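You operate a simulated robot arm through the tools that you are given. There is no shell and no other tool. Be economical: measure what you need, move in short steps, check, and stop when the job is done.

Carry out the task below with a simulated robot arm. There is one attempt and no reset: what you move stays moved.

Task
Put one of the small teal-cap bottles from the shaker table beside the shaker in the green crate. Then put one of the wide teal-cap bottles from the shaker table beside the shaker on top of the leads carton. Then take the clear cup and put it on the shelf under the wheeled table. Then stack the carton labelled "cords" from the shaker table in front of the shaker on top of the carton labelled "tiles". Then turn the black dial of the beige unit to 4. Then fetch the green-handle dish and set it on the top of the side table. Then take the round yellow cover on the top of the packing bench and put it away on the grey mat. Then put the small grey-band bottle that says "JOB 35" from the top of the packing bench on the top of the side table. Then take the red-cap tube on the second shelf from the bottom of the steel rack and put it away on the top of the wheeled table. Then open the upper white drawer, put the green filter pack on the green tile and shut the drawer again. Then turn the seat dial of the grey analyser to 2. Then put the pink-band beaker in the floor of the steel sink. Then take the yellow-cap tube on the top of the prep bench and put it away on the top of the wheeled table. The order counts. Set down upright: wide teal-cap bottle, small grey-band bottle, red-cap tube, pink-band beaker, yellow-cap tube.

It is judged by the outcome, as a careful person would: the job done as asked, and still so three seconds after it is handed in. It fails if anything else is knocked over, pushed out of place, dropped, spilled or broken. A push-on lid holds only when it is set on centred and level and pressed home; a screw cap is set on level and turned clockwise until tight.

Robot
A 6-joint arm with a fingered hand on a trunk, on a base that drives. Base frame: it is fixed to the floor where the robot stands at the start and does not move with it; the origin is under the middle of the robot, x ahead of it, y to its left, z up; the surface under the hand at the start is at about z = 90. Units: cm, degrees, N and s.
With the tool pointing down near the work surface it reaches from about 32 to 80 cm from the robot's upright axis, wherever it stands. Its first joint turns from -115.0 to 115.0 degrees. Places, roughly: black dial of the beige unit [60, 180, 110]; clear cup (7x7x7 cm) [80, -40, 90]; cords carton, plugs carton, tiles carton [50, 50, 100]; floor of the steel sink [20, -490, 80]; green crate (29x26x9 cm) [80, -240, 90]; green filter pack [-100, 125, 75]; green tile (12x12x2 cm) [100, 430, 80]; green-handle dish (7x15x6 cm) [40, 250, 90]; grey mat (19x29 cm) [-98, -74, 90]; leads carton [100, -175, 100]; pink-band beaker [100, -350, 100]; red-cap tube (5x5x12 cm) [-40, 450, 80]; round yellow cover (8x8x4 cm) [60, 440, 80]; seat dial of the grey analyser [-100, 110, 110]; shelf under the wheeled table [40, 210, 30]; small grey-band bottle [25, 425, 75]; small teal-cap bottle [75, 0, 100]; top of the side table [70, -60, 90]; top of the wheeled table (19x129 cm) [38, 214, 90]; upper white drawer [-110, 150, 70]; wide teal-cap bottle [100, 0, 100]; yellow-cap tube (5x5x12 cm) [80, -320, 90]. Payload 4 kg.
Tool frame: the origin (TCP) lies between the finger pads and is the grasp point; the fingertips stand 2.6 cm ahead of it; z points along the fingers, y is the line along which they close. Largest opening 16.4 cm; the body of the gripper starts 7.3 cm behind the TCP. The gripper is a hand of 5 fingers: y runs from the thumb to the fingers, the wrist lies at [0, 0, -23.9] in the tool frame, and closing takes about 1.5 s.
Orientation is that of the tool frame in the base frame, as a unit quaternion [w, x, y, z]. With the fingers straight down and closing along the base's y, the tool's x points along the base's -x, its y along +y and its z along -z.

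Tools
- The arm moves only by the tool nudge_tool. Its argument "series" is a list of rows, each a list of 7 numbers: the turn, a rotation vector about the base's x, y, z in degrees, then the shift along the base's x, y, z in cm, then the finger opening in cm, from 0 to 16.4. In form: [[ax, ay, az, x, y, z, fingers], ...]. A call has 1 to 12 rows; each row is the pose to reach, as a shift and turn from the pose commanded when the call began. Rows are played at 5 a second. More than 5 cm and 8.6 degrees between two rows, or a gripper value outside its range, and nothing of the call is played. A pose out of reach is approached as far as the arm can. The call stops where the force on the tool passes 40 N (or 10 N more than at its start, if that is more) or the arm is blocked; 0.2 s more then pass. Each finger travels about 4.5 cm/s and halts on what it meets, pressing with about 32 N; the grip force reading is that of the motor and also rises with nothing between the fingers. The clock runs only during rows and for 0.2 s after the last one: add rows that repeat a pose to give the fingers time. It gives the time, the measured TCP pose, the force on the tool (base axes), the opening and the grip force at its end, in the units of the frame above (readings bear some noise), with the torque about the TCP (base axes, N m) and any sound that the robot's microphone picked up.
- Cameras (640 x 400 px; columns grow to the right, rows downward): "scene" is now at [-3.68, 13.47, 180.22]; the picture's right is [-0.90, -0.44, 0.00], its down [-0.41, 0.84, -0.36] and it looks along [0.16, -0.33, -0.93] (base axes); focal length 214 px, centre (320, 200). "wrist" rides on the gripper at [5, -7, -9.3] in the tool frame; the picture's right is [0.81, 0.59, 0.00], its down [-0.43, 0.60, -0.68] and it looks along [-0.40, 0.55, 0.74] (tool axes); focal length 270 px, centre (320, 200). There is no depth. A picture from a camera that has moved, and an enlarged one, comes with that camera's place and axes in the base frame and with its lens.
- camera(camera): a new picture of that camera. It takes no simulated time.
- raise_lower(by): slides the trunk up (or, below 0, down) by that many cm; the arm and the scene camera ride with it, the base frame stays. It gives what a move gives, with no picture.
- roll_base(legs): drives the robot by 1 to 6 legs, each [ahead, left, turn to the left] in cm, cm and degrees, along the robot's own axes; the way and the turn of a leg run together, so that a leg with both is an arc; at most 150 cm and 180 degrees a leg. The arm and the cameras ride along, it lands a little off, and it stops where it bumps. It gives what a move gives.
- preshape(shape): the hand has 5 fingers and takes this shape, open, in about a second: jaw (thumb against the fingers, like two jaws); tri (thumb and two fingers); tip (a fingertip pinch); poke (one finger out to press); point (the index stretched); flat (the hand flat); cup (the hand cupped); fist (a fist). The gripper value then closes the fingers along that shape, each until it touches; the sizes above hold for jaw. It gives what a move gives, with no picture.
- aim_head(pan, tilt): turns the head with the scene camera to pan (to the left, within 155 degrees either way) and tilt (down, from -29 to 69), counted from straight ahead of the robot. It gives what a move gives.
- close_up(camera, box): a new picture of the part [left, top, right, bottom] of that camera's present view, enlarged. It takes no simulated time.
- close_job(): hands the job in; it is judged then, once.

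Work in short steps. Places have to be worked out from the pictures, the camera data and where the tool is seen: move nearer, look again, correct. Check each grasp and each placing, and mend what went wrong. You have 588 turns and 360 pictures in all, those below and enlarged ones among them. Open the gripper and draw the arm clear of the work before you hand the job in, unless the task says otherwise.

The tools are called after ">>>" by a JSON object that holds its "op" and its "data". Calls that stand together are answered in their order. nudge_tool: Moves the arm, as the interface text tells. Its arguments: {"type":"object","properties":{"series":{"type":"array"}},"required":["series"]} The other tools are called the same way: raise_lower (by) slides the trunk up or down; preshape (shape) gives the hand a shape; roll_base (legs) drives the base; aim_head (pan, tilt) turns the head that bears the scene camera; camera (camera) takes a picture; close_up (camera, box) takes an enlarged picture of a part of a camera's view; close_job () hands the job in.

At the start:

```text
t: 0.0
ee_pos: [51.27, -7.41, 131.16]
ee_rot: [0.001, 0.0, 1.0, 0.0]
force: [0.4, 0.4, -1.3]
torque: [-0.05, -0.02, 0.02]
grip_width: 16.38
grip_force: 0.0
shape: jaw
trunk travel left (down, up): [-87.5, 11.5]
robot x, y, heading: [-0.0, 0.22, 0.5]
head pan, tilt: [-64.0, 68.8]
```

scene: 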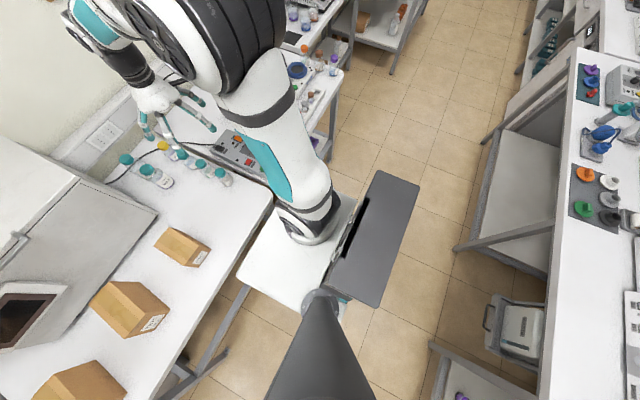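
wrist: 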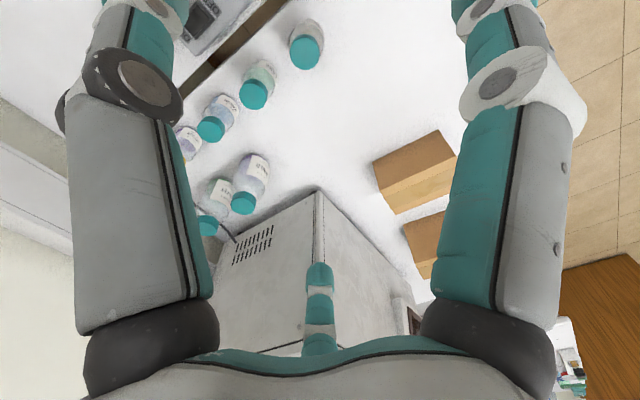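

I start by surveying the work area ahead with the head camera.

>>> {"op": "aim_head", "data": {"pan": 0, "tilt": 40}}

>>> {"op": "camera", "data": {"camera": "scene"}}

>>> {"op": "aim_head", "data": {"pan": -60, "tilt": 30}}

>>> {"op": "camera", "data": {"camera": "scene"}}

>>> {"op": "aim_head", "data": {"pan": 60, "tilt": 30}}

>>> {"op": "camera", "data": {"camera": "scene"}}

>>> {"op": "aim_head", "data": {"pan": 120, "tilt": 30}}

>>> {"op": "camera", "data": {"camera": "scene"}}

>>> {"op": "aim_head", "data": {"pan": -120, "tilt": 30}}

>>> {"op": "camera", "data": {"camera": "scene"}}

```text
t: 1.3
ee_pos: [51.28, -7.43, 131.18]
ee_rot: [0.0, 0.001, 1.0, 0.0]
force: [0.1, 0.3, -1.5]
torque: [-0.04, 0.0, 0.01]
grip_width: 16.4
grip_force: 0.1
shape: jaw
trunk travel left (down, up): [-87.5, 11.5]
robot x, y, heading: [0.18, 0.03, -0.1]
head pan, tilt: [0.0, 40.0]
```

```text
357 pictures are left
camera scene: at [2.37, 18.48, 183.83], right [0.0, -1.0, 0.0], down [-0.64, 0.0, -0.77], along [0.77, 0.0, -0.64], focal length 214 px, centre (320, 200)
```

scene: 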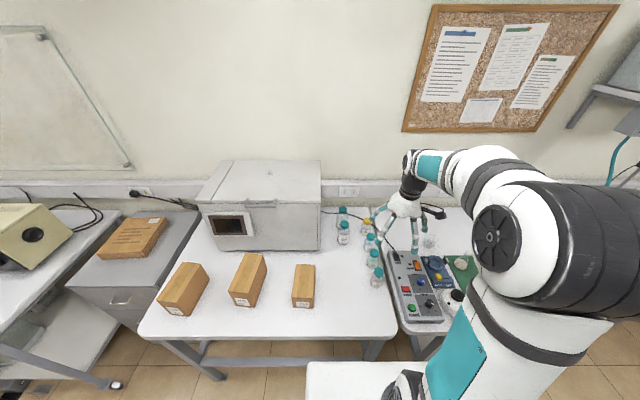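

```text
t: 2.6
ee_pos: [51.27, -7.45, 131.19]
ee_rot: [0.0, -0.001, 1.0, 0.0]
force: [0.1, -0.7, 0.0]
torque: [0.05, 0.0, 0.0]
grip_width: 16.37
grip_force: 0.0
shape: jaw
trunk travel left (down, up): [-87.5, 11.5]
robot x, y, heading: [0.23, -0.27, -0.0]
head pan, tilt: [-60.0, 30.0]
```

```text
356 pictures are left
camera scene: at [-1.6, 10.66, 185.37], right [-0.87, -0.5, 0.0], down [-0.25, 0.43, -0.87], along [0.43, -0.75, -0.5], focal length 214 px, centre (320, 200)
```

scene: 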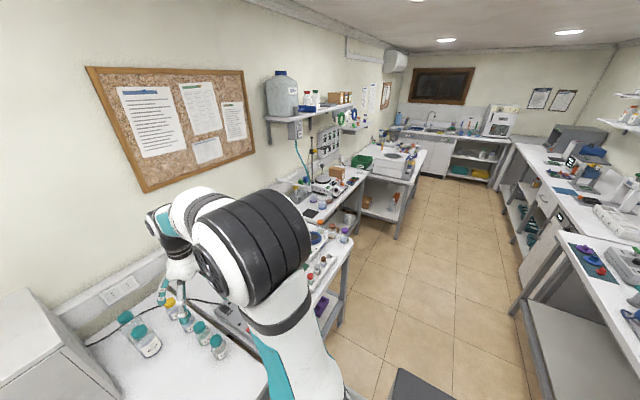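

```text
t: 4.6
ee_pos: [51.38, -7.44, 131.16]
ee_rot: [0.001, 0.0, 1.0, 0.0]
force: [0.1, -0.9, 0.3]
torque: [0.02, 0.0, 0.0]
grip_width: 16.41
grip_force: 0.0
shape: jaw
trunk travel left (down, up): [-87.5, 11.5]
robot x, y, heading: [-0.04, -0.07, 0.1]
head pan, tilt: [60.0, 30.0]
```

```text
355 pictures are left
camera scene: at [-1.6, 26.32, 185.37], right [0.87, -0.5, 0.0], down [-0.25, -0.43, -0.87], along [0.43, 0.75, -0.5], focal length 214 px, centre (320, 200)
```

scene: 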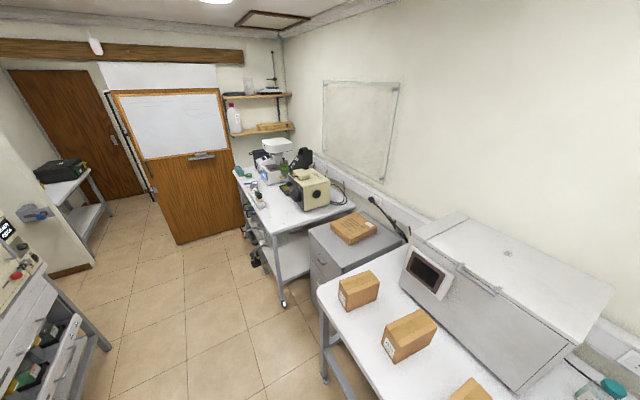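

```text
t: 5.9
ee_pos: [51.26, -7.42, 131.16]
ee_rot: [0.0, 0.0, 1.0, 0.0]
force: [-0.1, -0.6, 0.6]
torque: [0.02, -0.01, 0.02]
grip_width: 16.39
grip_force: 0.1
shape: jaw
trunk travel left (down, up): [-87.5, 11.5]
robot x, y, heading: [-0.11, 0.36, -0.3]
head pan, tilt: [120.0, 30.0]
```

```text
354 pictures are left
camera scene: at [-10.64, 26.33, 185.37], right [0.87, 0.5, 0.0], down [0.25, -0.43, -0.87], along [-0.43, 0.75, -0.5], focal length 214 px, centre (320, 200)
```

scene: 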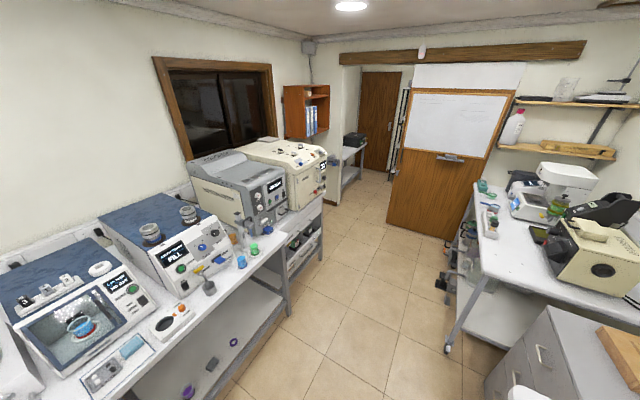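

```text
t: 9.3
ee_pos: [51.27, -7.46, 131.12]
ee_rot: [0.0, 0.0, 1.0, -0.001]
force: [-0.2, 0.2, -0.4]
torque: [0.0, -0.02, 0.02]
grip_width: 16.36
grip_force: 0.1
shape: jaw
trunk travel left (down, up): [-87.5, 11.5]
robot x, y, heading: [-0.16, 0.16, 0.3]
head pan, tilt: [-120.0, 30.0]
```

```text
353 pictures are left
camera scene: at [-10.65, 10.66, 185.37], right [-0.87, 0.5, 0.0], down [0.25, 0.43, -0.87], along [-0.43, -0.75, -0.5], focal length 214 px, centre (320, 200)
```

scene: 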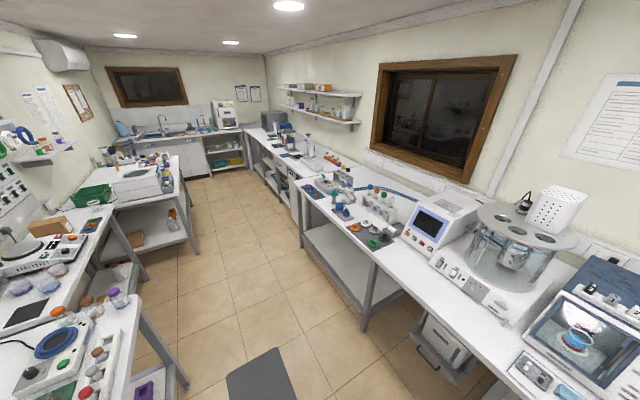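

The room is mapped roughly. Now I look closely at the bottles on the shaker table with the head and wrist cameras.

>>> {"op": "aim_head", "data": {"pan": -10, "tilt": 45}}

>>> {"op": "close_up", "data": {"camera": "scene", "box": [260, 130, 420, 230]}}

>>> {"op": "close_up", "data": {"camera": "wrist", "box": [140, 0, 400, 250]}}

```text
t: 11.2
ee_pos: [51.29, -7.42, 131.26]
ee_rot: [0.0, 0.0, 1.0, 0.0]
force: [-0.8, 0.6, 0.7]
torque: [0.0, 0.01, -0.02]
grip_width: 16.38
grip_force: 0.0
shape: jaw
trunk travel left (down, up): [-87.5, 11.5]
robot x, y, heading: [-0.07, -0.14, -0.0]
head pan, tilt: [-10.0, 45.0]
```

```text
4.00 times, centred on (340, 180) of scene
camera zoom: at [1.88, 17.07, 183.11], right [-0.17, -0.98, 0.0], down [-0.7, 0.12, -0.71], along [0.7, -0.12, -0.71], focal length 858 px, centre (240, 280)
```

zoom: 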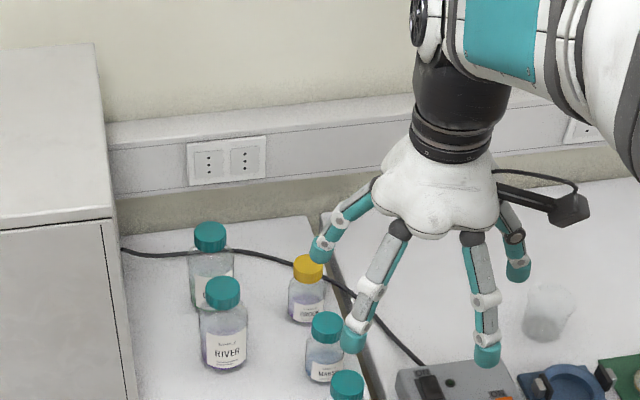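

```text
1.60 times, centred on (270, 125) of wrist
camera zoom: at [46.23, -14.33, 140.53], right [-0.81, 0.59, 0.0], down [0.43, 0.6, 0.68], along [0.4, 0.55, -0.74], focal length 432 px, centre (400, 320)
```

zoom: 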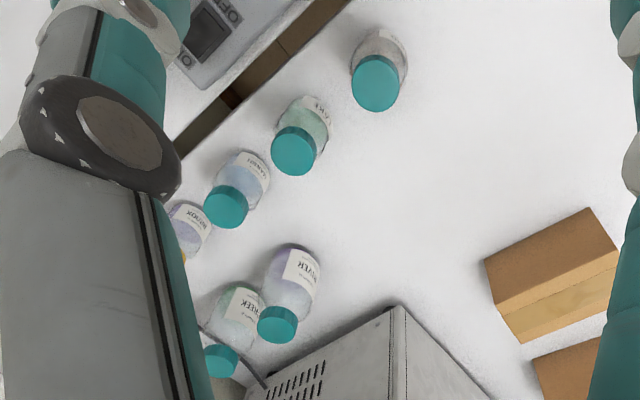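

The three front bottles in a row (y≈-8) are the small teal-cap ones; the two behind (RIVER, CREEK) are wider. I take a wider zoom to locate the front one at about (53,-8).

>>> {"op": "close_up", "data": {"camera": "scene", "box": [280, 170, 440, 270]}}

```text
4.00 times, centred on (360, 220) of scene
camera zoom: at [1.88, 17.07, 183.11], right [-0.17, -0.98, 0.0], down [-0.7, 0.12, -0.71], along [0.7, -0.12, -0.71], focal length 858 px, centre (160, 120)
```

zoom: 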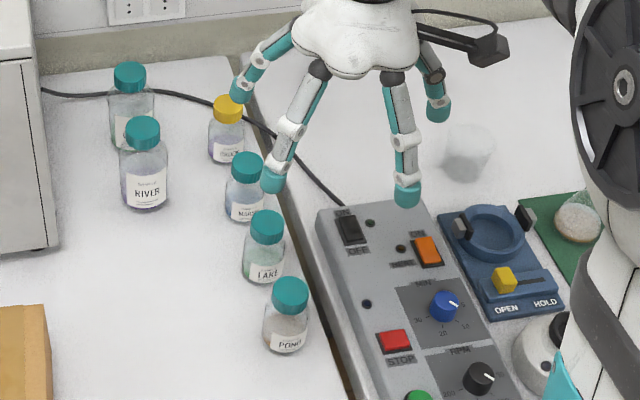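

POND (front small bottle) is at about (54,-7.5), top ≈101, body ≈5.4 wide; the panel's edge lies near y≈-14, so I descend with narrower opening, pausing above it to look.

>>> {"op": "nudge_tool", "data": {"series": [[0, 0, 0, 1.5, 0.2, -4, 13], [0, 0, 0, 2.7, 0.3, -8, 10], [0, 0, 0, 2.7, 0.3, -12, 9], [0, 0, 0, 2.7, 0.3, -16, 9], [0, 0, 0, 2.7, 0.3, -20, 9], [0, 0, 0, 2.7, 0.3, -22, 9]]}}

>>> {"op": "camera", "data": {"camera": "wrist"}}

>>> {"op": "close_up", "data": {"camera": "scene", "box": [280, 170, 440, 270]}}

```text
t: 12.6
ee_pos: [53.93, -7.22, 109.01]
ee_rot: [0.0, 0.0, 1.0, 0.0]
force: [0.5, 0.1, 0.0]
torque: [0.0, 0.01, 0.06]
grip_width: 9.08
grip_force: 0.1
shape: jaw
trunk travel left (down, up): [-87.5, 11.5]
robot x, y, heading: [0.39, -0.11, 0.3]
head pan, tilt: [-10.0, 45.0]
```

```text
349 pictures are left
camera wrist: at [48.84, -14.07, 118.44], right [-0.81, 0.59, 0.0], down [0.43, 0.6, 0.68], along [0.4, 0.55, -0.74], focal length 270 px, centre (320, 200)
```

wrist: 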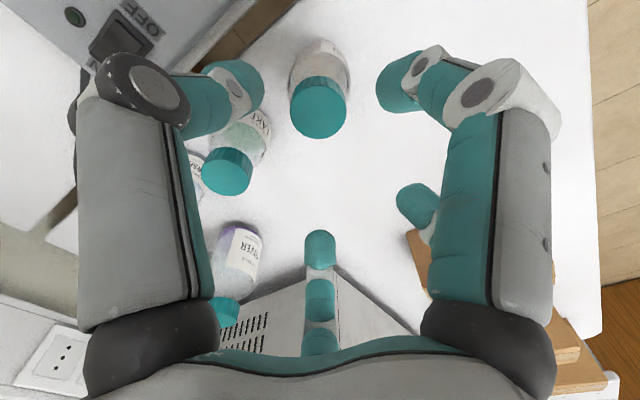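

```text
4.00 times, centred on (360, 220) of scene
camera zoom: at [1.89, 17.1, 183.11], right [-0.17, -0.98, 0.0], down [-0.7, 0.12, -0.71], along [0.7, -0.12, -0.71], focal length 858 px, centre (160, 120)
```

zoom: 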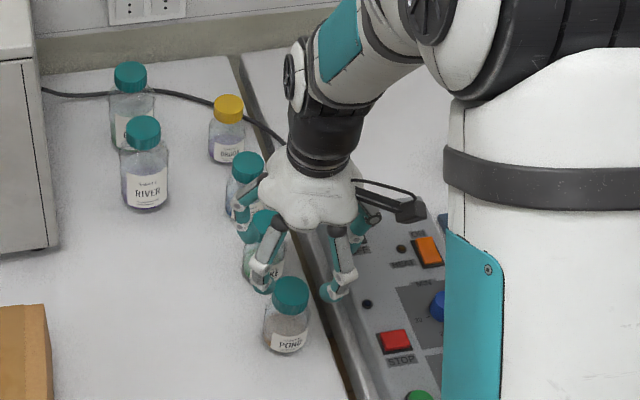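

The cap lies at about (53.8,-7.6), just below the hand. I keep the thumb clear of the panel by biasing +0.5 in y, descend to z≈96.5 and close.

>>> {"op": "nudge_tool", "data": {"series": [[0, 0, 0, 0, 0.5, -4, 9], [0, 0, 0, 0, 0.5, -8, 9], [0, 0, 0, 0, 0.5, -12, 9]]}}

>>> {"op": "close_up", "data": {"camera": "scene", "box": [280, 170, 440, 270]}}

>>> {"op": "camera", "data": {"camera": "wrist"}}

```text
t: 13.4
ee_pos: [53.75, -6.7, 97.08]
ee_rot: [0.0, 0.0, 1.0, 0.0]
force: [1.0, -0.5, -0.1]
torque: [0.01, 0.01, 0.02]
grip_width: 9.04
grip_force: 0.0
shape: jaw
trunk travel left (down, up): [-87.5, 11.5]
robot x, y, heading: [0.14, -0.27, 0.0]
head pan, tilt: [-10.0, 45.0]
```

```text
4.00 times, centred on (360, 220) of scene
camera zoom: at [2.04, 17.06, 183.12], right [-0.17, -0.98, 0.0], down [-0.7, 0.12, -0.71], along [0.7, -0.12, -0.71], focal length 858 px, centre (160, 120)
```

zoom: 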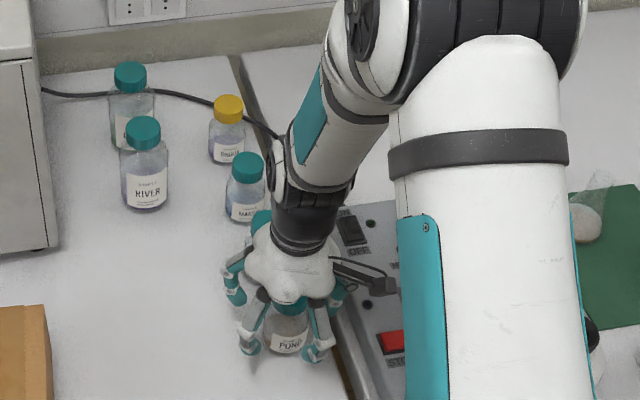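

```text
346 pictures are left
camera wrist: at [48.77, -13.56, 106.42], right [-0.81, 0.59, 0.0], down [0.43, 0.6, 0.68], along [0.4, 0.55, -0.74], focal length 270 px, centre (320, 200)
```

wrist: 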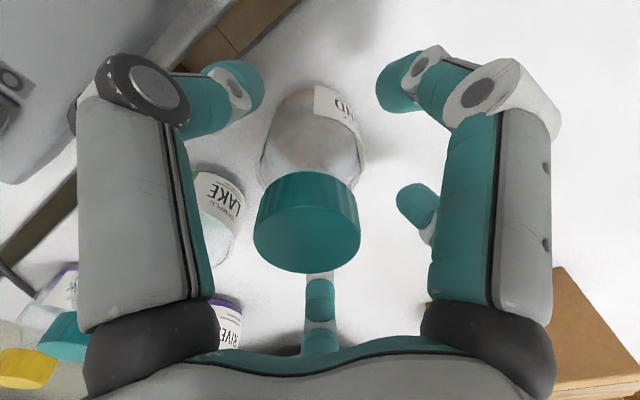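

The bottle sits between the fingers with nothing else touched. I close the hand.

>>> {"op": "nudge_tool", "data": {"series": [[0, 0, 0, 0, 0, 0, 7], [0, 0, 0, 0, 0, 0, 5.5], [0, 0, 0, 0, 0, 0, 4], [0, 0, 0, 0, 0, 0, 4], [0, 0, 0, 0, 0, 0, 4], [0, 0, 0, 0, 0, 0, 4], [0, 0, 0, 0, 0, 0, 4]]}}

>>> {"op": "camera", "data": {"camera": "wrist"}}

```text
t: 15.0
ee_pos: [53.69, -6.65, 97.05]
ee_rot: [0.0, 0.0, 1.0, 0.001]
force: [-0.8, -0.3, 0.5]
torque: [0.05, 0.01, -0.01]
grip_width: 5.29
grip_force: 32.2
shape: jaw
trunk travel left (down, up): [-87.5, 11.5]
robot x, y, heading: [-0.07, 0.24, 0.3]
head pan, tilt: [-10.0, 45.0]
```

```text
345 pictures are left
camera wrist: at [48.67, -13.54, 106.48], right [-0.81, 0.59, 0.0], down [0.43, 0.6, 0.68], along [0.4, 0.55, -0.74], focal length 270 px, centre (320, 200)
```

wrist: 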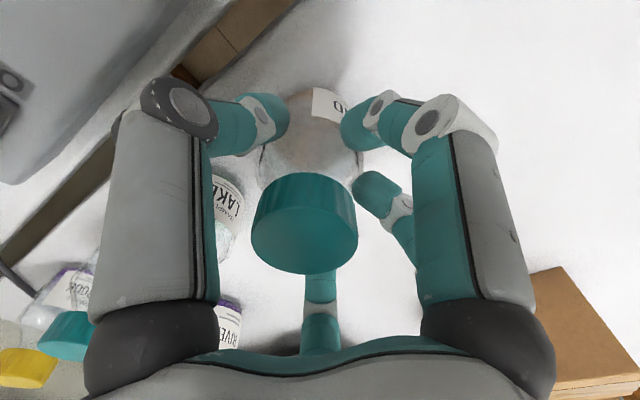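

Firm grip (5.3 cm). I lift and draw the hand back toward the robot for travel.

>>> {"op": "nudge_tool", "data": {"series": [[0, 0, 0, 0, 0, 4, 4], [0, 0, 0, 0, 0, 8, 4], [0, 0, 0, 0, 0, 12, 4], [0, 0, 0, 0, 0, 16, 4], [0, 0, 0, -3, 0, 20, 4], [0, 0, 0, -6, 0, 24, 4], [0, 0, 0, -9, 0, 27, 4], [0, 0, 0, -12, 0, 30, 4], [0, 0, 0, -15, 0, 33, 4]]}}

>>> {"op": "aim_head", "data": {"pan": -75, "tilt": 40}}

>>> {"op": "camera", "data": {"camera": "scene"}}

>>> {"op": "aim_head", "data": {"pan": -90, "tilt": 20}}

>>> {"op": "camera", "data": {"camera": "scene"}}

```text
t: 17.0
ee_pos: [38.95, -6.83, 130.07]
ee_rot: [0.0, 0.0, 1.0, 0.0]
force: [-0.9, -1.3, -2.9]
torque: [0.01, -0.05, 0.0]
grip_width: 5.28
grip_force: 32.1
shape: jaw
trunk travel left (down, up): [-87.5, 11.5]
robot x, y, heading: [0.01, 0.1, 0.0]
head pan, tilt: [-10.0, 45.0]
```

```text
t: 18.4
ee_pos: [39.25, -6.84, 130.06]
ee_rot: [0.0, 0.0, 1.0, 0.0]
force: [0.1, 0.8, -2.1]
torque: [0.04, -0.01, 0.02]
grip_width: 5.31
grip_force: 31.4
shape: jaw
trunk travel left (down, up): [-87.5, 11.5]
robot x, y, heading: [0.2, 0.1, -0.1]
head pan, tilt: [-75.0, 40.0]
```

```text
344 pictures are left
camera scene: at [-3.92, 10.28, 183.84], right [-0.97, -0.26, 0.0], down [-0.17, 0.62, -0.77], along [0.2, -0.74, -0.64], focal length 214 px, centre (320, 200)
```

scene: 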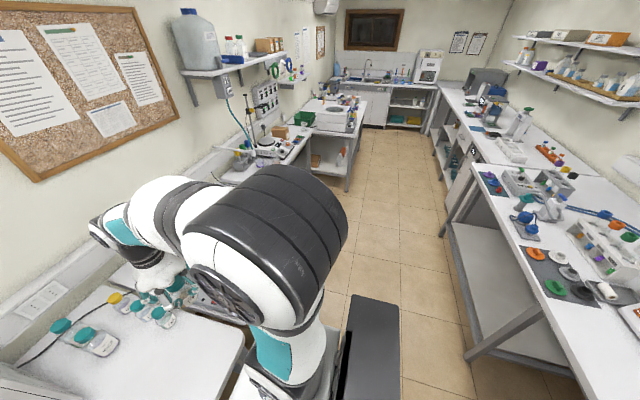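

```text
t: 19.2
ee_pos: [39.33, -6.8, 129.97]
ee_rot: [0.0, 0.0, 1.0, 0.0]
force: [-0.5, -0.5, -1.9]
torque: [-0.01, -0.02, -0.01]
grip_width: 5.31
grip_force: 31.7
shape: jaw
trunk travel left (down, up): [-87.5, 11.5]
robot x, y, heading: [0.32, -0.04, -0.1]
head pan, tilt: [-90.0, 20.0]
```

```text
343 pictures are left
camera scene: at [-6.11, 9.18, 186.97], right [-1.0, 0.0, 0.0], down [0.0, 0.34, -0.94], along [0.0, -0.94, -0.34], focal length 214 px, centre (320, 200)
```

scene: 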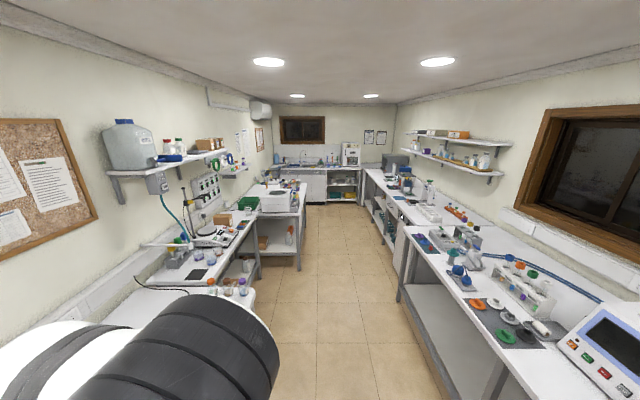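

I check my own base footprint before driving.

>>> {"op": "aim_head", "data": {"pan": 0, "tilt": 69}}

>>> {"op": "camera", "data": {"camera": "scene"}}

>>> {"op": "aim_head", "data": {"pan": -120, "tilt": 69}}

>>> {"op": "camera", "data": {"camera": "scene"}}

```text
t: 20.9
ee_pos: [39.42, -6.75, 130.07]
ee_rot: [0.0, 0.001, 1.0, 0.001]
force: [0.7, -0.3, -2.3]
torque: [-0.02, 0.01, 0.02]
grip_width: 5.28
grip_force: 32.0
shape: jaw
trunk travel left (down, up): [-87.5, 11.5]
robot x, y, heading: [-0.01, -0.15, -0.1]
head pan, tilt: [0.0, 68.8]
```

```text
342 pictures are left
camera scene: at [-0.53, 18.49, 180.23], right [0.0, -1.0, 0.0], down [-0.93, 0.0, -0.36], along [0.36, 0.0, -0.93], focal length 214 px, centre (320, 200)
```

scene: 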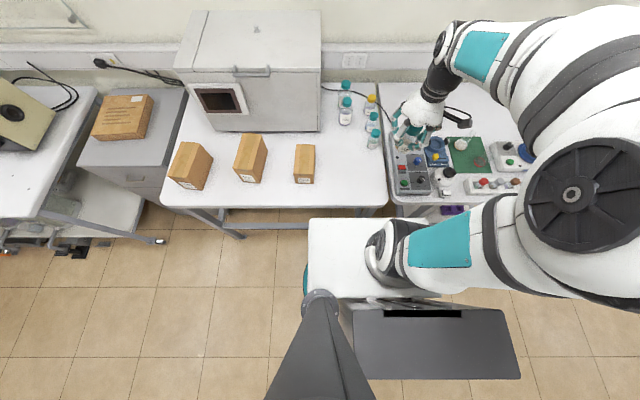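

```text
t: 22.9
ee_pos: [39.24, -6.83, 130.11]
ee_rot: [0.0, 0.0, 1.0, 0.0]
force: [0.1, -1.0, -1.4]
torque: [0.04, 0.01, -0.04]
grip_width: 5.28
grip_force: 32.2
shape: jaw
trunk travel left (down, up): [-87.5, 11.5]
robot x, y, heading: [-0.16, 0.11, -0.3]
head pan, tilt: [-120.0, 68.8]
```

```text
341 pictures are left
camera scene: at [-8.91, 13.65, 180.22], right [-0.87, 0.5, 0.0], down [0.47, 0.81, -0.36], along [-0.18, -0.31, -0.93], focal length 214 px, centre (320, 200)
```

scene: 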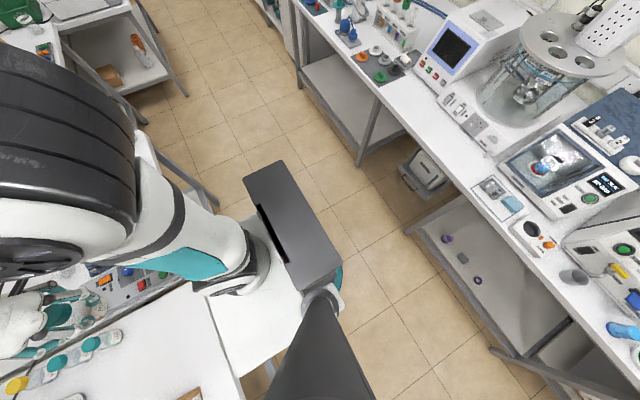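

The base front is about x≈29, nearly at the table edge. I back off 15 cm and strafe right in steps, checking clearance.

>>> {"op": "roll_base", "data": {"legs": [[-18, 0, 0], [0, -100, 0]]}}

>>> {"op": "aim_head", "data": {"pan": -60, "tilt": 50}}

>>> {"op": "camera", "data": {"camera": "scene"}}

```text
t: 29.2
ee_pos: [21.23, -107.87, 130.12]
ee_rot: [0.0, -0.004, 1.0, 0.001]
force: [-0.3, 0.3, -3.3]
torque: [0.04, 0.03, -0.01]
grip_width: 5.29
grip_force: 32.0
shape: jaw
trunk travel left (down, up): [-87.5, 11.5]
robot x, y, heading: [-17.96, -101.56, 0.2]
head pan, tilt: [-120.0, 68.8]
```

```text
t: 30.5
ee_pos: [21.19, -107.96, 130.13]
ee_rot: [0.0, -0.003, 1.0, 0.0]
force: [-0.1, 0.4, -1.4]
torque: [-0.01, 0.04, 0.01]
grip_width: 5.29
grip_force: 31.6
shape: jaw
trunk travel left (down, up): [-87.5, 11.5]
robot x, y, heading: [-18.2, -101.4, 0.0]
head pan, tilt: [-60.0, 50.0]
```

```text
340 pictures are left
camera scene: at [-20.53, -89.58, 182.42], right [-0.86, -0.51, 0.0], down [-0.39, 0.66, -0.64], along [0.32, -0.55, -0.77], focal length 214 px, centre (320, 200)
```

scene: 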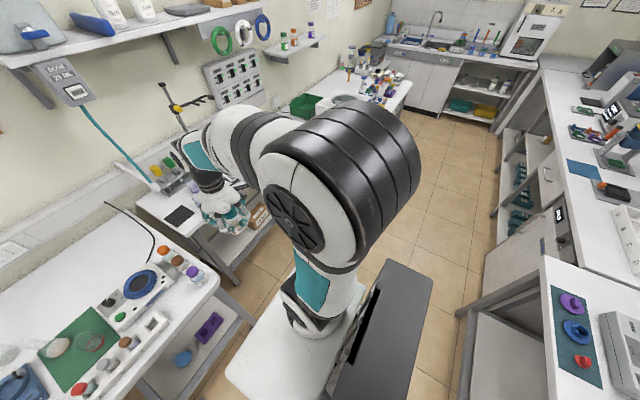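

Clear so far; I strafe another 105 cm toward the crate.

>>> {"op": "roll_base", "data": {"legs": [[0, -110, 0]]}}

>>> {"op": "aim_head", "data": {"pan": 0, "tilt": 50}}

>>> {"op": "camera", "data": {"camera": "scene"}}

```text
t: 36.1
ee_pos: [22.94, -215.52, 130.11]
ee_rot: [0.0, -0.01, 1.0, 0.001]
force: [0.0, 0.2, -1.9]
torque: [0.01, 0.05, 0.02]
grip_width: 5.29
grip_force: 32.0
shape: jaw
trunk travel left (down, up): [-87.5, 11.5]
robot x, y, heading: [-16.59, -209.58, 1.3]
head pan, tilt: [-60.0, 50.0]
```

```text
t: 37.4
ee_pos: [22.79, -215.54, 130.11]
ee_rot: [0.0, -0.01, 1.0, 0.0]
force: [-0.1, 0.4, -1.9]
torque: [0.0, 0.01, 0.01]
grip_width: 5.28
grip_force: 32.2
shape: jaw
trunk travel left (down, up): [-87.5, 11.5]
robot x, y, heading: [-16.6, -210.0, 1.3]
head pan, tilt: [0.0, 50.0]
```

```text
339 pictures are left
camera scene: at [-15.43, -191.04, 182.42], right [0.02, -1.0, 0.0], down [-0.77, -0.02, -0.64], along [0.64, 0.01, -0.77], focal length 214 px, centre (320, 200)
```

scene: 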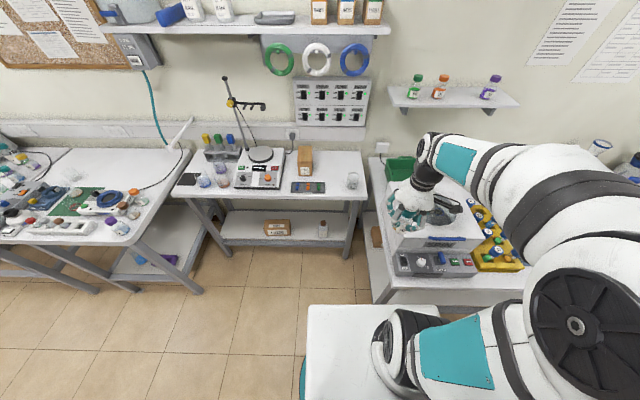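

I look down at the gap between my base and this bench.

>>> {"op": "aim_head", "data": {"pan": 0, "tilt": 69}}

>>> {"op": "camera", "data": {"camera": "scene"}}

```text
t: 38.2
ee_pos: [22.83, -215.64, 130.11]
ee_rot: [0.0, -0.01, 1.0, 0.0]
force: [-0.8, -0.8, -1.1]
torque: [-0.01, 0.02, 0.01]
grip_width: 5.27
grip_force: 31.7
shape: jaw
trunk travel left (down, up): [-87.5, 11.5]
robot x, y, heading: [-16.74, -209.22, 1.2]
head pan, tilt: [0.0, 68.8]
```

```text
338 pictures are left
camera scene: at [-17.53, -191.07, 180.23], right [0.02, -1.0, 0.0], down [-0.93, -0.02, -0.36], along [0.36, 0.01, -0.93], focal length 214 px, centre (320, 200)
```

scene: 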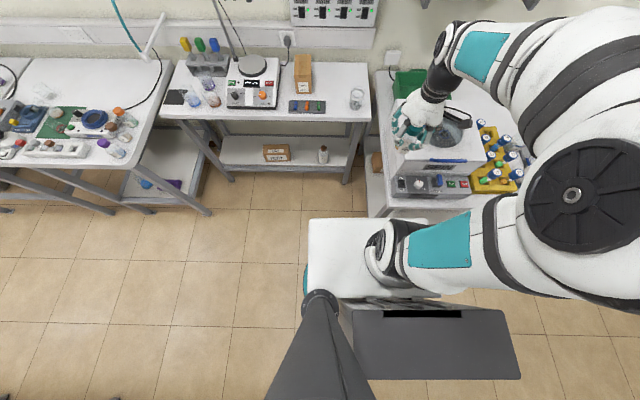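

The hotplate table is recessed (edge x≈64), so standing at about (25,-183) lets me reach both the crate and later the leads carton. I drive there: first left, then ahead.

>>> {"op": "roll_base", "data": {"legs": [[0, 30, -1.2], [35, 0, 0]]}}

>>> {"op": "aim_head", "data": {"pan": -25, "tilt": 55}}

>>> {"op": "camera", "data": {"camera": "scene"}}

```text
t: 42.1
ee_pos: [58.3, -186.41, 130.06]
ee_rot: [-0.001, 0.002, 1.0, 0.001]
force: [-0.3, 0.2, -2.9]
torque: [0.02, 0.02, 0.02]
grip_width: 5.29
grip_force: 31.6
shape: jaw
trunk travel left (down, up): [-87.5, 11.5]
robot x, y, heading: [18.8, -179.74, -0.1]
head pan, tilt: [0.0, 68.8]
```

```text
t: 43.0
ee_pos: [58.07, -186.54, 130.11]
ee_rot: [0.0, 0.002, 1.0, 0.0]
force: [-0.1, 0.0, -1.9]
torque: [-0.02, 0.03, 0.02]
grip_width: 5.27
grip_force: 32.4
shape: jaw
trunk travel left (down, up): [-87.5, 11.5]
robot x, y, heading: [19.16, -179.38, -0.2]
head pan, tilt: [-25.0, 55.0]
```

```text
337 pictures are left
camera scene: at [19.4, -164.02, 181.76], right [-0.43, -0.9, 0.0], down [-0.74, 0.35, -0.57], along [0.52, -0.24, -0.82], focal length 214 px, centre (320, 200)
```

scene: 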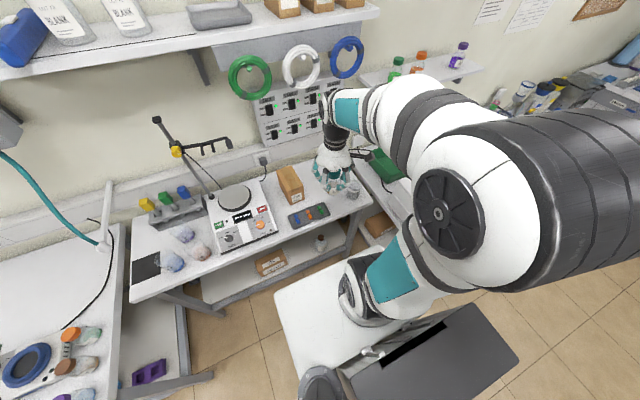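

Crate is near (79,-233). I carry the bottle over it in steps, hand level kept at z≈130, then look with the wrist camera.

>>> {"op": "nudge_tool", "data": {"series": [[0, 0, 0, 1.8, -4, 0, 4], [0, 0, 0, 3.6, -8, 0, 4], [0, 0, 0, 5.4, -12, 0, 4], [0, 0, 0, 7.2, -16, 0, 4], [0, 0, 0, 9, -20, 0, 4], [0, 0, 0, 10.8, -24, 0, 4], [0, 0, 0, 12.6, -28, 0, 4], [0, 0, 0, 14.4, -32, 0, 4], [0, 0, 0, 16.2, -36, 0, 4], [0, 0, 0, 17, -40, 0, 4]]}}

>>> {"op": "camera", "data": {"camera": "wrist"}}

>>> {"op": "aim_head", "data": {"pan": -40, "tilt": 40}}

>>> {"op": "camera", "data": {"camera": "scene"}}

```text
t: 45.2
ee_pos: [75.09, -226.72, 130.12]
ee_rot: [0.002, 0.003, 1.0, -0.001]
force: [-0.6, -1.1, -2.3]
torque: [0.04, -0.03, -0.02]
grip_width: 5.24
grip_force: 31.7
shape: jaw
out of reach, approached as far as the arm can: row 10
trunk travel left (down, up): [-87.5, 11.5]
robot x, y, heading: [18.93, -179.57, -0.6]
head pan, tilt: [-25.0, 55.0]
```

```text
336 pictures are left
camera wrist: at [69.96, -233.54, 139.55], right [-0.81, 0.59, -0.01], down [0.43, 0.6, 0.68], along [0.4, 0.54, -0.74], focal length 270 px, centre (320, 200)
```

wrist: 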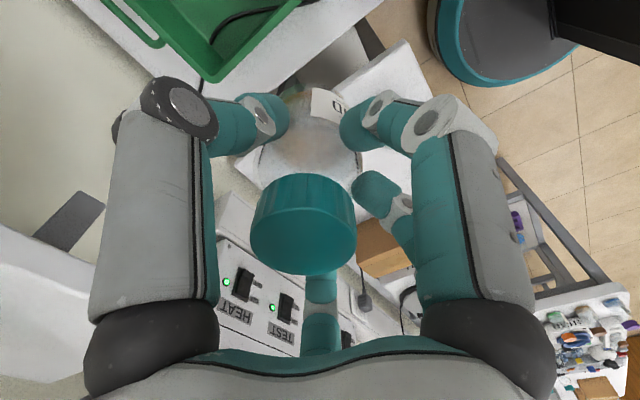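

```text
t: 46.0
ee_pos: [74.98, -226.51, 130.22]
ee_rot: [0.002, 0.003, 1.0, -0.002]
force: [-1.5, -0.4, -1.5]
torque: [0.01, 0.04, -0.01]
grip_width: 5.29
grip_force: 31.4
shape: jaw
trunk travel left (down, up): [-87.5, 11.5]
robot x, y, heading: [19.18, -179.28, 0.1]
head pan, tilt: [-40.0, 40.0]
```

```text
335 pictures are left
camera scene: at [19.39, -166.5, 183.83], right [-0.65, -0.76, 0.0], down [-0.49, 0.42, -0.77], along [0.58, -0.49, -0.64], focal length 214 px, centre (320, 200)
```

scene: 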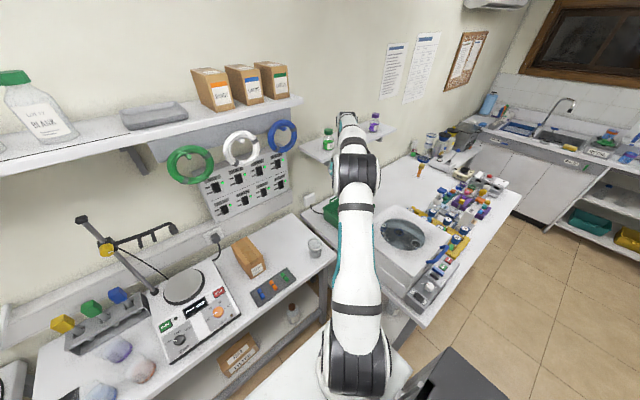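

The crate's near (+y) wall is at y≈-232, so its middle is ≈(79,-245), beyond reach from here. I retract the hand a bit in x, then move the base slightly forward and right.

>>> {"op": "nudge_tool", "data": {"series": [[0, 0, 0, -4, 2, 0, 4], [0, 0, 0, -8, 4, 0, 4], [0, 0, 0, -12, 6, 0, 4], [0, 0, 0, -14, 8, 0, 4]]}}

>>> {"op": "roll_base", "data": {"legs": [[13, 0, 0], [0, -5, 0]]}}

>>> {"op": "camera", "data": {"camera": "wrist"}}

>>> {"op": "aim_head", "data": {"pan": -60, "tilt": 69}}

>>> {"op": "camera", "data": {"camera": "scene"}}

```text
t: 47.0
ee_pos: [60.89, -218.32, 130.05]
ee_rot: [0.0, 0.001, 1.0, 0.0]
force: [0.1, 0.0, -1.7]
torque: [0.03, 0.02, 0.02]
grip_width: 5.27
grip_force: 32.3
shape: jaw
trunk travel left (down, up): [-87.5, 11.5]
robot x, y, heading: [18.74, -179.48, -0.2]
head pan, tilt: [-40.0, 40.0]
```

```text
t: 48.8
ee_pos: [74.1, -223.63, 130.09]
ee_rot: [-0.001, 0.0, 1.0, 0.0]
force: [-0.8, -1.0, -2.4]
torque: [0.03, 0.02, -0.02]
grip_width: 5.26
grip_force: 31.9
shape: jaw
trunk travel left (down, up): [-87.5, 11.5]
robot x, y, heading: [31.93, -184.7, -0.3]
head pan, tilt: [-40.0, 40.0]
```

```text
334 pictures are left
camera wrist: at [69.01, -230.46, 139.37], right [-0.81, 0.59, 0.0], down [0.43, 0.59, 0.68], along [0.4, 0.55, -0.73], focal length 270 px, centre (320, 200)
```

wrist: 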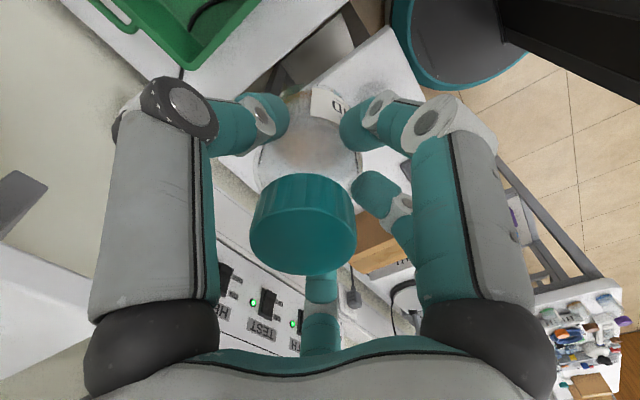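

```text
t: 49.7
ee_pos: [74.01, -223.39, 130.16]
ee_rot: [0.0, 0.0, 1.0, 0.0]
force: [0.0, 0.2, -1.7]
torque: [0.03, 0.03, 0.01]
grip_width: 5.27
grip_force: 32.1
shape: jaw
trunk travel left (down, up): [-87.5, 11.5]
robot x, y, heading: [31.95, -184.06, -0.1]
head pan, tilt: [-60.0, 68.8]
```

```text
333 pictures are left
camera scene: at [28.54, -170.89, 180.23], right [-0.87, -0.5, 0.0], down [-0.47, 0.81, -0.36], along [0.18, -0.31, -0.93], focal length 214 px, centre (320, 200)
```

scene: 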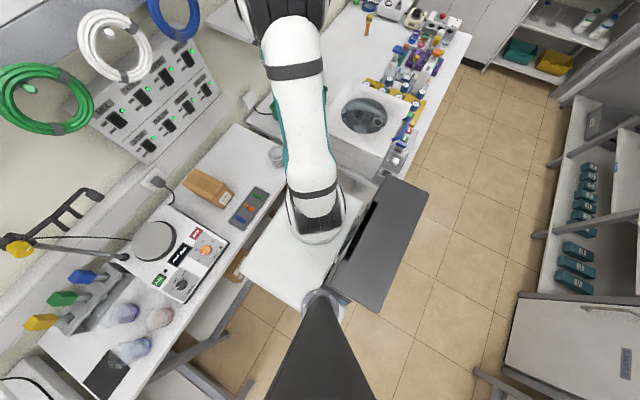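

The base is round and clear. I extend the hand to above the crate middle, lowering a little to gain reach.

>>> {"op": "nudge_tool", "data": {"series": [[0, 0, 0, 0.5, -3, -3, 4], [0, 0, 0, 1, -6, -6, 4], [0, 0, 0, 1.5, -9, -9, 4], [0, 0, 0, 2, -12.5, -11, 4], [0, 0, 0, 2.5, -16.5, -12, 4], [0, 0, 0, 3, -20, -12, 4]]}}

>>> {"op": "camera", "data": {"camera": "wrist"}}

```text
t: 51.1
ee_pos: [77.4, -243.43, 118.09]
ee_rot: [-0.001, -0.001, 1.0, 0.0]
force: [0.6, -0.6, -1.7]
torque: [0.05, 0.0, 0.0]
grip_width: 5.25
grip_force: 32.2
shape: jaw
trunk travel left (down, up): [-87.5, 11.5]
robot x, y, heading: [31.83, -184.37, 0.0]
head pan, tilt: [-60.0, 68.8]
```

```text
332 pictures are left
camera wrist: at [72.29, -250.41, 127.44], right [-0.81, 0.59, 0.0], down [0.43, 0.59, 0.68], along [0.4, 0.55, -0.74], focal length 270 px, centre (320, 200)
```

wrist: 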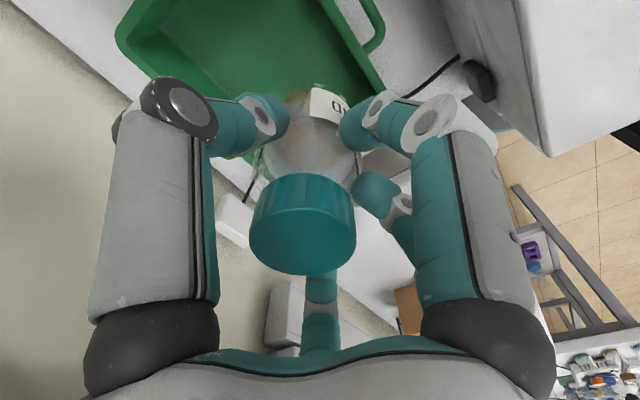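

Crate interior spans about x 73.5–91, y -257…-231 (handles outside), centre ≈(82,-244). I shift to the centre and lower until contact.

>>> {"op": "nudge_tool", "data": {"series": [[0, 0, 0, 2.5, -0.3, -3, 4], [0, 0, 0, 4.3, -0.5, -7, 4], [0, 0, 0, 4.3, -0.5, -11, 4], [0, 0, 0, 4.3, -0.5, -15, 4]]}}

>>> {"op": "camera", "data": {"camera": "wrist"}}

>>> {"op": "aim_head", "data": {"pan": -50, "tilt": 45}}

>>> {"op": "camera", "data": {"camera": "scene"}}

```text
t: 52.1
ee_pos: [81.5, -243.85, 103.16]
ee_rot: [0.0, 0.0, 1.0, 0.0]
force: [0.1, -0.2, -1.9]
torque: [0.01, -0.01, 0.01]
grip_width: 5.27
grip_force: 31.7
shape: jaw
trunk travel left (down, up): [-87.5, 11.5]
robot x, y, heading: [31.86, -184.52, -0.0]
head pan, tilt: [-60.0, 68.8]
```

```text
331 pictures are left
camera wrist: at [76.43, -250.7, 112.52], right [-0.81, 0.59, 0.0], down [0.43, 0.59, 0.68], along [0.4, 0.55, -0.74], focal length 270 px, centre (320, 200)
```

wrist: 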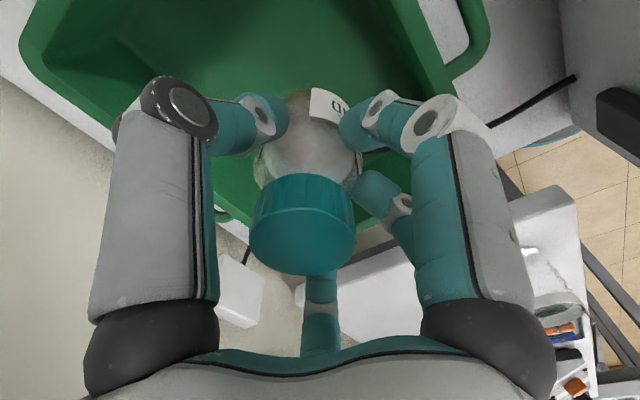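

```text
t: 53.0
ee_pos: [81.37, -243.82, 103.27]
ee_rot: [0.0, 0.0, 1.0, 0.0]
force: [-0.5, 0.3, -2.0]
torque: [0.02, 0.03, 0.0]
grip_width: 5.27
grip_force: 32.0
shape: jaw
trunk travel left (down, up): [-87.5, 11.5]
robot x, y, heading: [31.71, -184.31, -0.1]
head pan, tilt: [-50.0, 45.0]
```

```text
330 pictures are left
camera scene: at [30.96, -172.26, 183.11], right [-0.77, -0.64, 0.0], down [-0.45, 0.54, -0.71], along [0.45, -0.54, -0.71], focal length 214 px, centre (320, 200)
```

scene: 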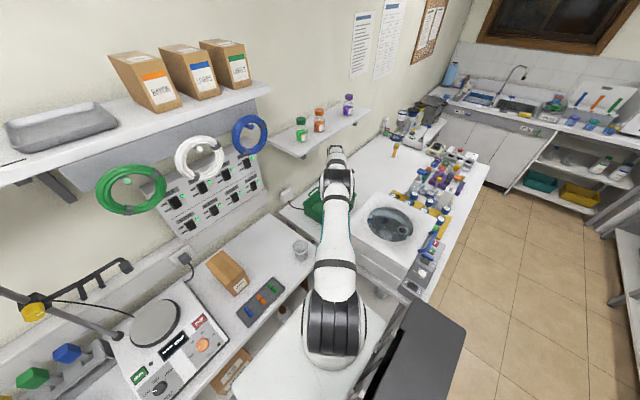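

It is within the crate walls. I lower gently for floor contact.

>>> {"op": "nudge_tool", "data": {"series": [[0, 0, 0, 0, 0, -1.5, 4], [0, 0, 0, 0, 0, -3, 4], [0, 0, 0, 0, 0, -4, 4], [0, 0, 0, 0, 0, -4.8, 4]]}}

>>> {"op": "camera", "data": {"camera": "wrist"}}

```text
t: 54.0
ee_pos: [81.24, -243.9, 98.3]
ee_rot: [0.0, 0.0, 1.0, 0.0]
force: [-0.4, 0.2, -2.0]
torque: [0.03, 0.01, -0.05]
grip_width: 5.3
grip_force: 31.7
shape: jaw
trunk travel left (down, up): [-87.5, 11.5]
robot x, y, heading: [31.66, -184.54, -0.0]
head pan, tilt: [-50.0, 45.0]
```

```text
329 pictures are left
camera wrist: at [76.2, -250.81, 107.7], right [-0.81, 0.59, 0.0], down [0.43, 0.59, 0.68], along [0.4, 0.55, -0.74], focal length 270 px, centre (320, 200)
```

wrist: 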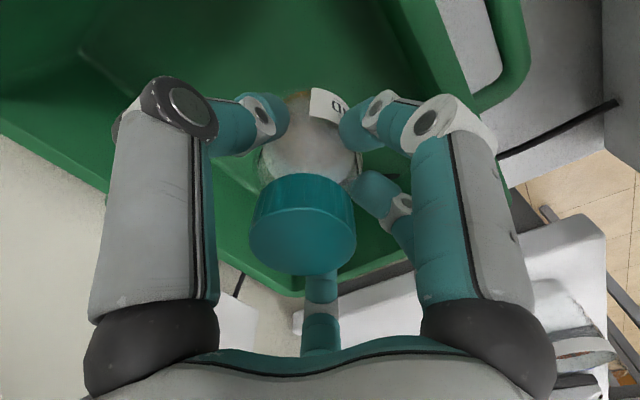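

>>> {"op": "nudge_tool", "data": {"series": [[0, 0, 0, 0, 0, -0.5, 4], [0, 0, 0, 0, 0, -1, 4], [0, 0, 0, 0, 0, -1.5, 4], [0, 0, 0, 0, 0, -2, 4]]}}

```text
t: 55.0
ee_pos: [81.44, -243.89, 96.28]
ee_rot: [0.0, 0.0, 1.0, 0.0]
force: [0.1, -0.6, -2.1]
torque: [0.02, 0.06, -0.03]
grip_width: 5.26
grip_force: 32.2
shape: jaw
trunk travel left (down, up): [-87.5, 11.5]
robot x, y, heading: [31.95, -184.45, 0.4]
head pan, tilt: [-50.0, 45.0]
```

No contact yet, so this surface is a bit lower. I keep lowering.

>>> {"op": "nudge_tool", "data": {"series": [[0, 0, 0, 0, 0, -0.5, 4], [0, 0, 0, 0, 0, -1, 4], [0, 0, 0, 0, 0, -1.5, 4], [0, 0, 0, 0, 0, -2, 4], [0, 0, 0, 0, 0, -2.5, 4], [0, 0, 0, 0, 0, -3, 4]]}}

>>> {"op": "camera", "data": {"camera": "wrist"}}

```text
t: 56.4
ee_pos: [81.27, -243.78, 93.33]
ee_rot: [-0.001, 0.001, 1.0, 0.001]
force: [0.3, -0.2, -1.8]
torque: [-0.01, -0.02, 0.01]
grip_width: 5.29
grip_force: 32.4
shape: jaw
trunk travel left (down, up): [-87.5, 11.5]
robot x, y, heading: [32.15, -184.31, -0.1]
head pan, tilt: [-50.0, 45.0]
```

```text
328 pictures are left
camera wrist: at [76.27, -250.71, 102.6], right [-0.81, 0.59, 0.0], down [0.43, 0.59, 0.68], along [0.4, 0.55, -0.74], focal length 270 px, centre (320, 200)
```

wrist: 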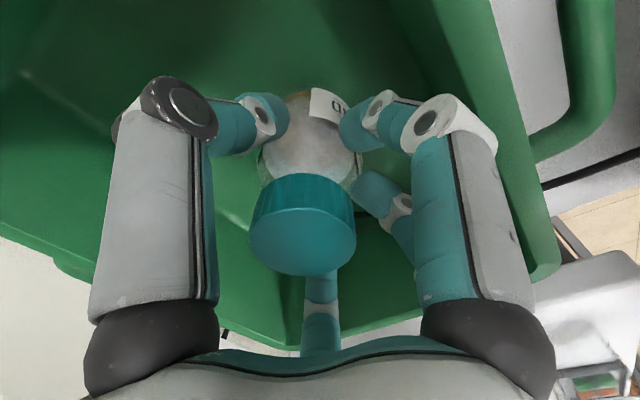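

>>> {"op": "nudge_tool", "data": {"series": [[0, 0, 0, 0, 0, -0.5, 4], [0, 0, 0, 0, 0, -1, 4], [0, 0, 0, 0, 0, -1.5, 4], [0, 0, 0, 0, 0, -2, 4], [0, 0, 0, 0, 0, -2.5, 4], [0, 0, 0, 0, 0, -3, 4]]}}

>>> {"op": "camera", "data": {"camera": "wrist"}}

```text
t: 57.6
ee_pos: [81.62, -244.23, 92.37]
ee_rot: [0.005, 0.001, 1.0, -0.006]
force: [-3.0, 5.2, 19.8]
torque: [0.06, 0.1, 0.0]
grip_width: 5.36
grip_force: 31.9
shape: jaw
trunk travel left (down, up): [-87.5, 11.5]
robot x, y, heading: [31.68, -184.14, 0.1]
head pan, tilt: [-50.0, 45.0]
stopped in row 5: the force on the tool passed its limit at 44 N (the readings are from after the stop); the commanded pose is now the measured one
```

```text
327 pictures are left
camera wrist: at [76.45, -251.01, 101.69], right [-0.81, 0.59, -0.02], down [0.43, 0.6, 0.67], along [0.41, 0.54, -0.74], focal length 270 px, centre (320, 200)
```

wrist: 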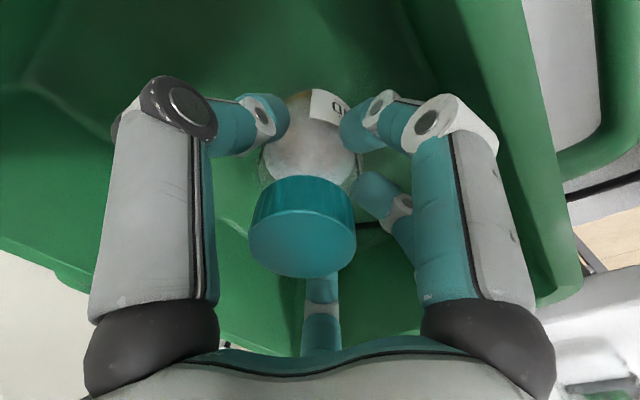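

Floor contact at TCP z≈92. I ease up 0.3 cm and open moderately, then rise.

>>> {"op": "nudge_tool", "data": {"series": [[0, 0, 0, 0, 0, 0.3, 4], [0, 0, 0, 0, 0, 0.3, 6], [0, 0, 0, 0, 0, 0.3, 7.5], [0, 0, 0, 0, 0, 0.3, 9], [0, 0, 0, 0, 0, 0.3, 9], [0, 0, 0, 0, 0, 3, 9], [0, 0, 0, 0, 0, 7, 9], [0, 0, 0, 0, 0, 11, 9], [0, 0, 0, 0, 0, 15, 9], [0, 0, 0, 0, 0, 19, 9]]}}

>>> {"op": "camera", "data": {"camera": "wrist"}}

```text
t: 59.8
ee_pos: [81.42, -244.06, 111.0]
ee_rot: [0.003, 0.0, 1.0, -0.005]
force: [0.0, 0.1, 0.9]
torque: [0.02, -0.03, 0.02]
grip_width: 8.95
grip_force: 0.0
shape: jaw
trunk travel left (down, up): [-87.5, 11.5]
robot x, y, heading: [31.41, -184.62, -0.1]
head pan, tilt: [-50.0, 45.0]
```

```text
326 pictures are left
camera wrist: at [76.28, -250.86, 120.42], right [-0.81, 0.59, -0.01], down [0.43, 0.6, 0.67], along [0.4, 0.54, -0.74], focal length 270 px, centre (320, 200)
```

wrist: 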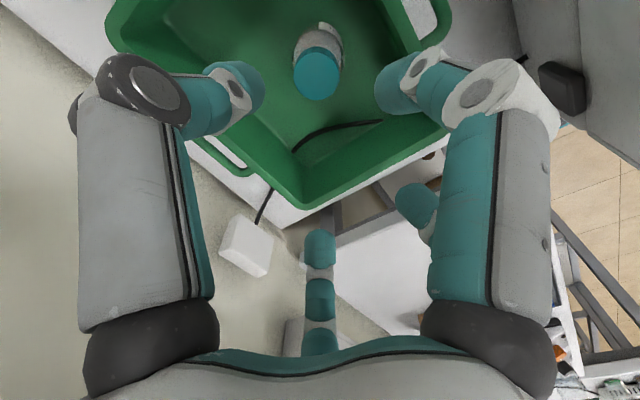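

Bottle stands upright in the crate. I raise and retract the arm, and zoom on the leads carton.

>>> {"op": "nudge_tool", "data": {"series": [[0, 0, 0, -1, 3, 4, 9], [0, 0, 0, -2, 6, 8, 9], [0, 0, 0, -3, 9, 12, 9], [0, 0, 0, -4, 12, 15, 9], [0, 0, 0, -7, 16, 17, 9], [0, 0, 0, -10, 20, 19, 9], [0, 0, 0, -13, 24, 19, 9], [0, 0, 0, -16, 27, 19, 9]]}}

>>> {"op": "aim_head", "data": {"pan": 0, "tilt": 60}}

>>> {"op": "camera", "data": {"camera": "scene"}}

```text
refused: row 1 steps farther than a row can; nothing moved
```

```text
t: 61.0
ee_pos: [81.41, -244.22, 111.0]
ee_rot: [0.004, 0.0, 1.0, -0.004]
force: [0.0, 0.1, 0.1]
torque: [0.05, 0.02, -0.03]
grip_width: 8.94
grip_force: 0.1
shape: jaw
trunk travel left (down, up): [-87.5, 11.5]
robot x, y, heading: [32.1, -184.5, 0.1]
head pan, tilt: [0.0, 60.0]
```

```text
325 pictures are left
camera scene: at [32.38, -166.0, 181.17], right [0.0, -1.0, 0.0], down [-0.87, 0.0, -0.5], along [0.5, 0.0, -0.87], focal length 214 px, centre (320, 200)
```

scene: 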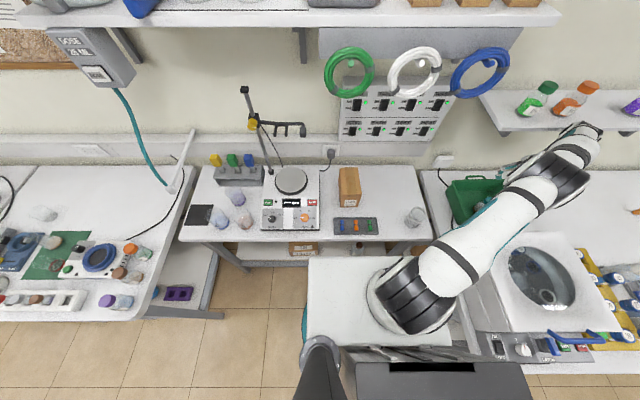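

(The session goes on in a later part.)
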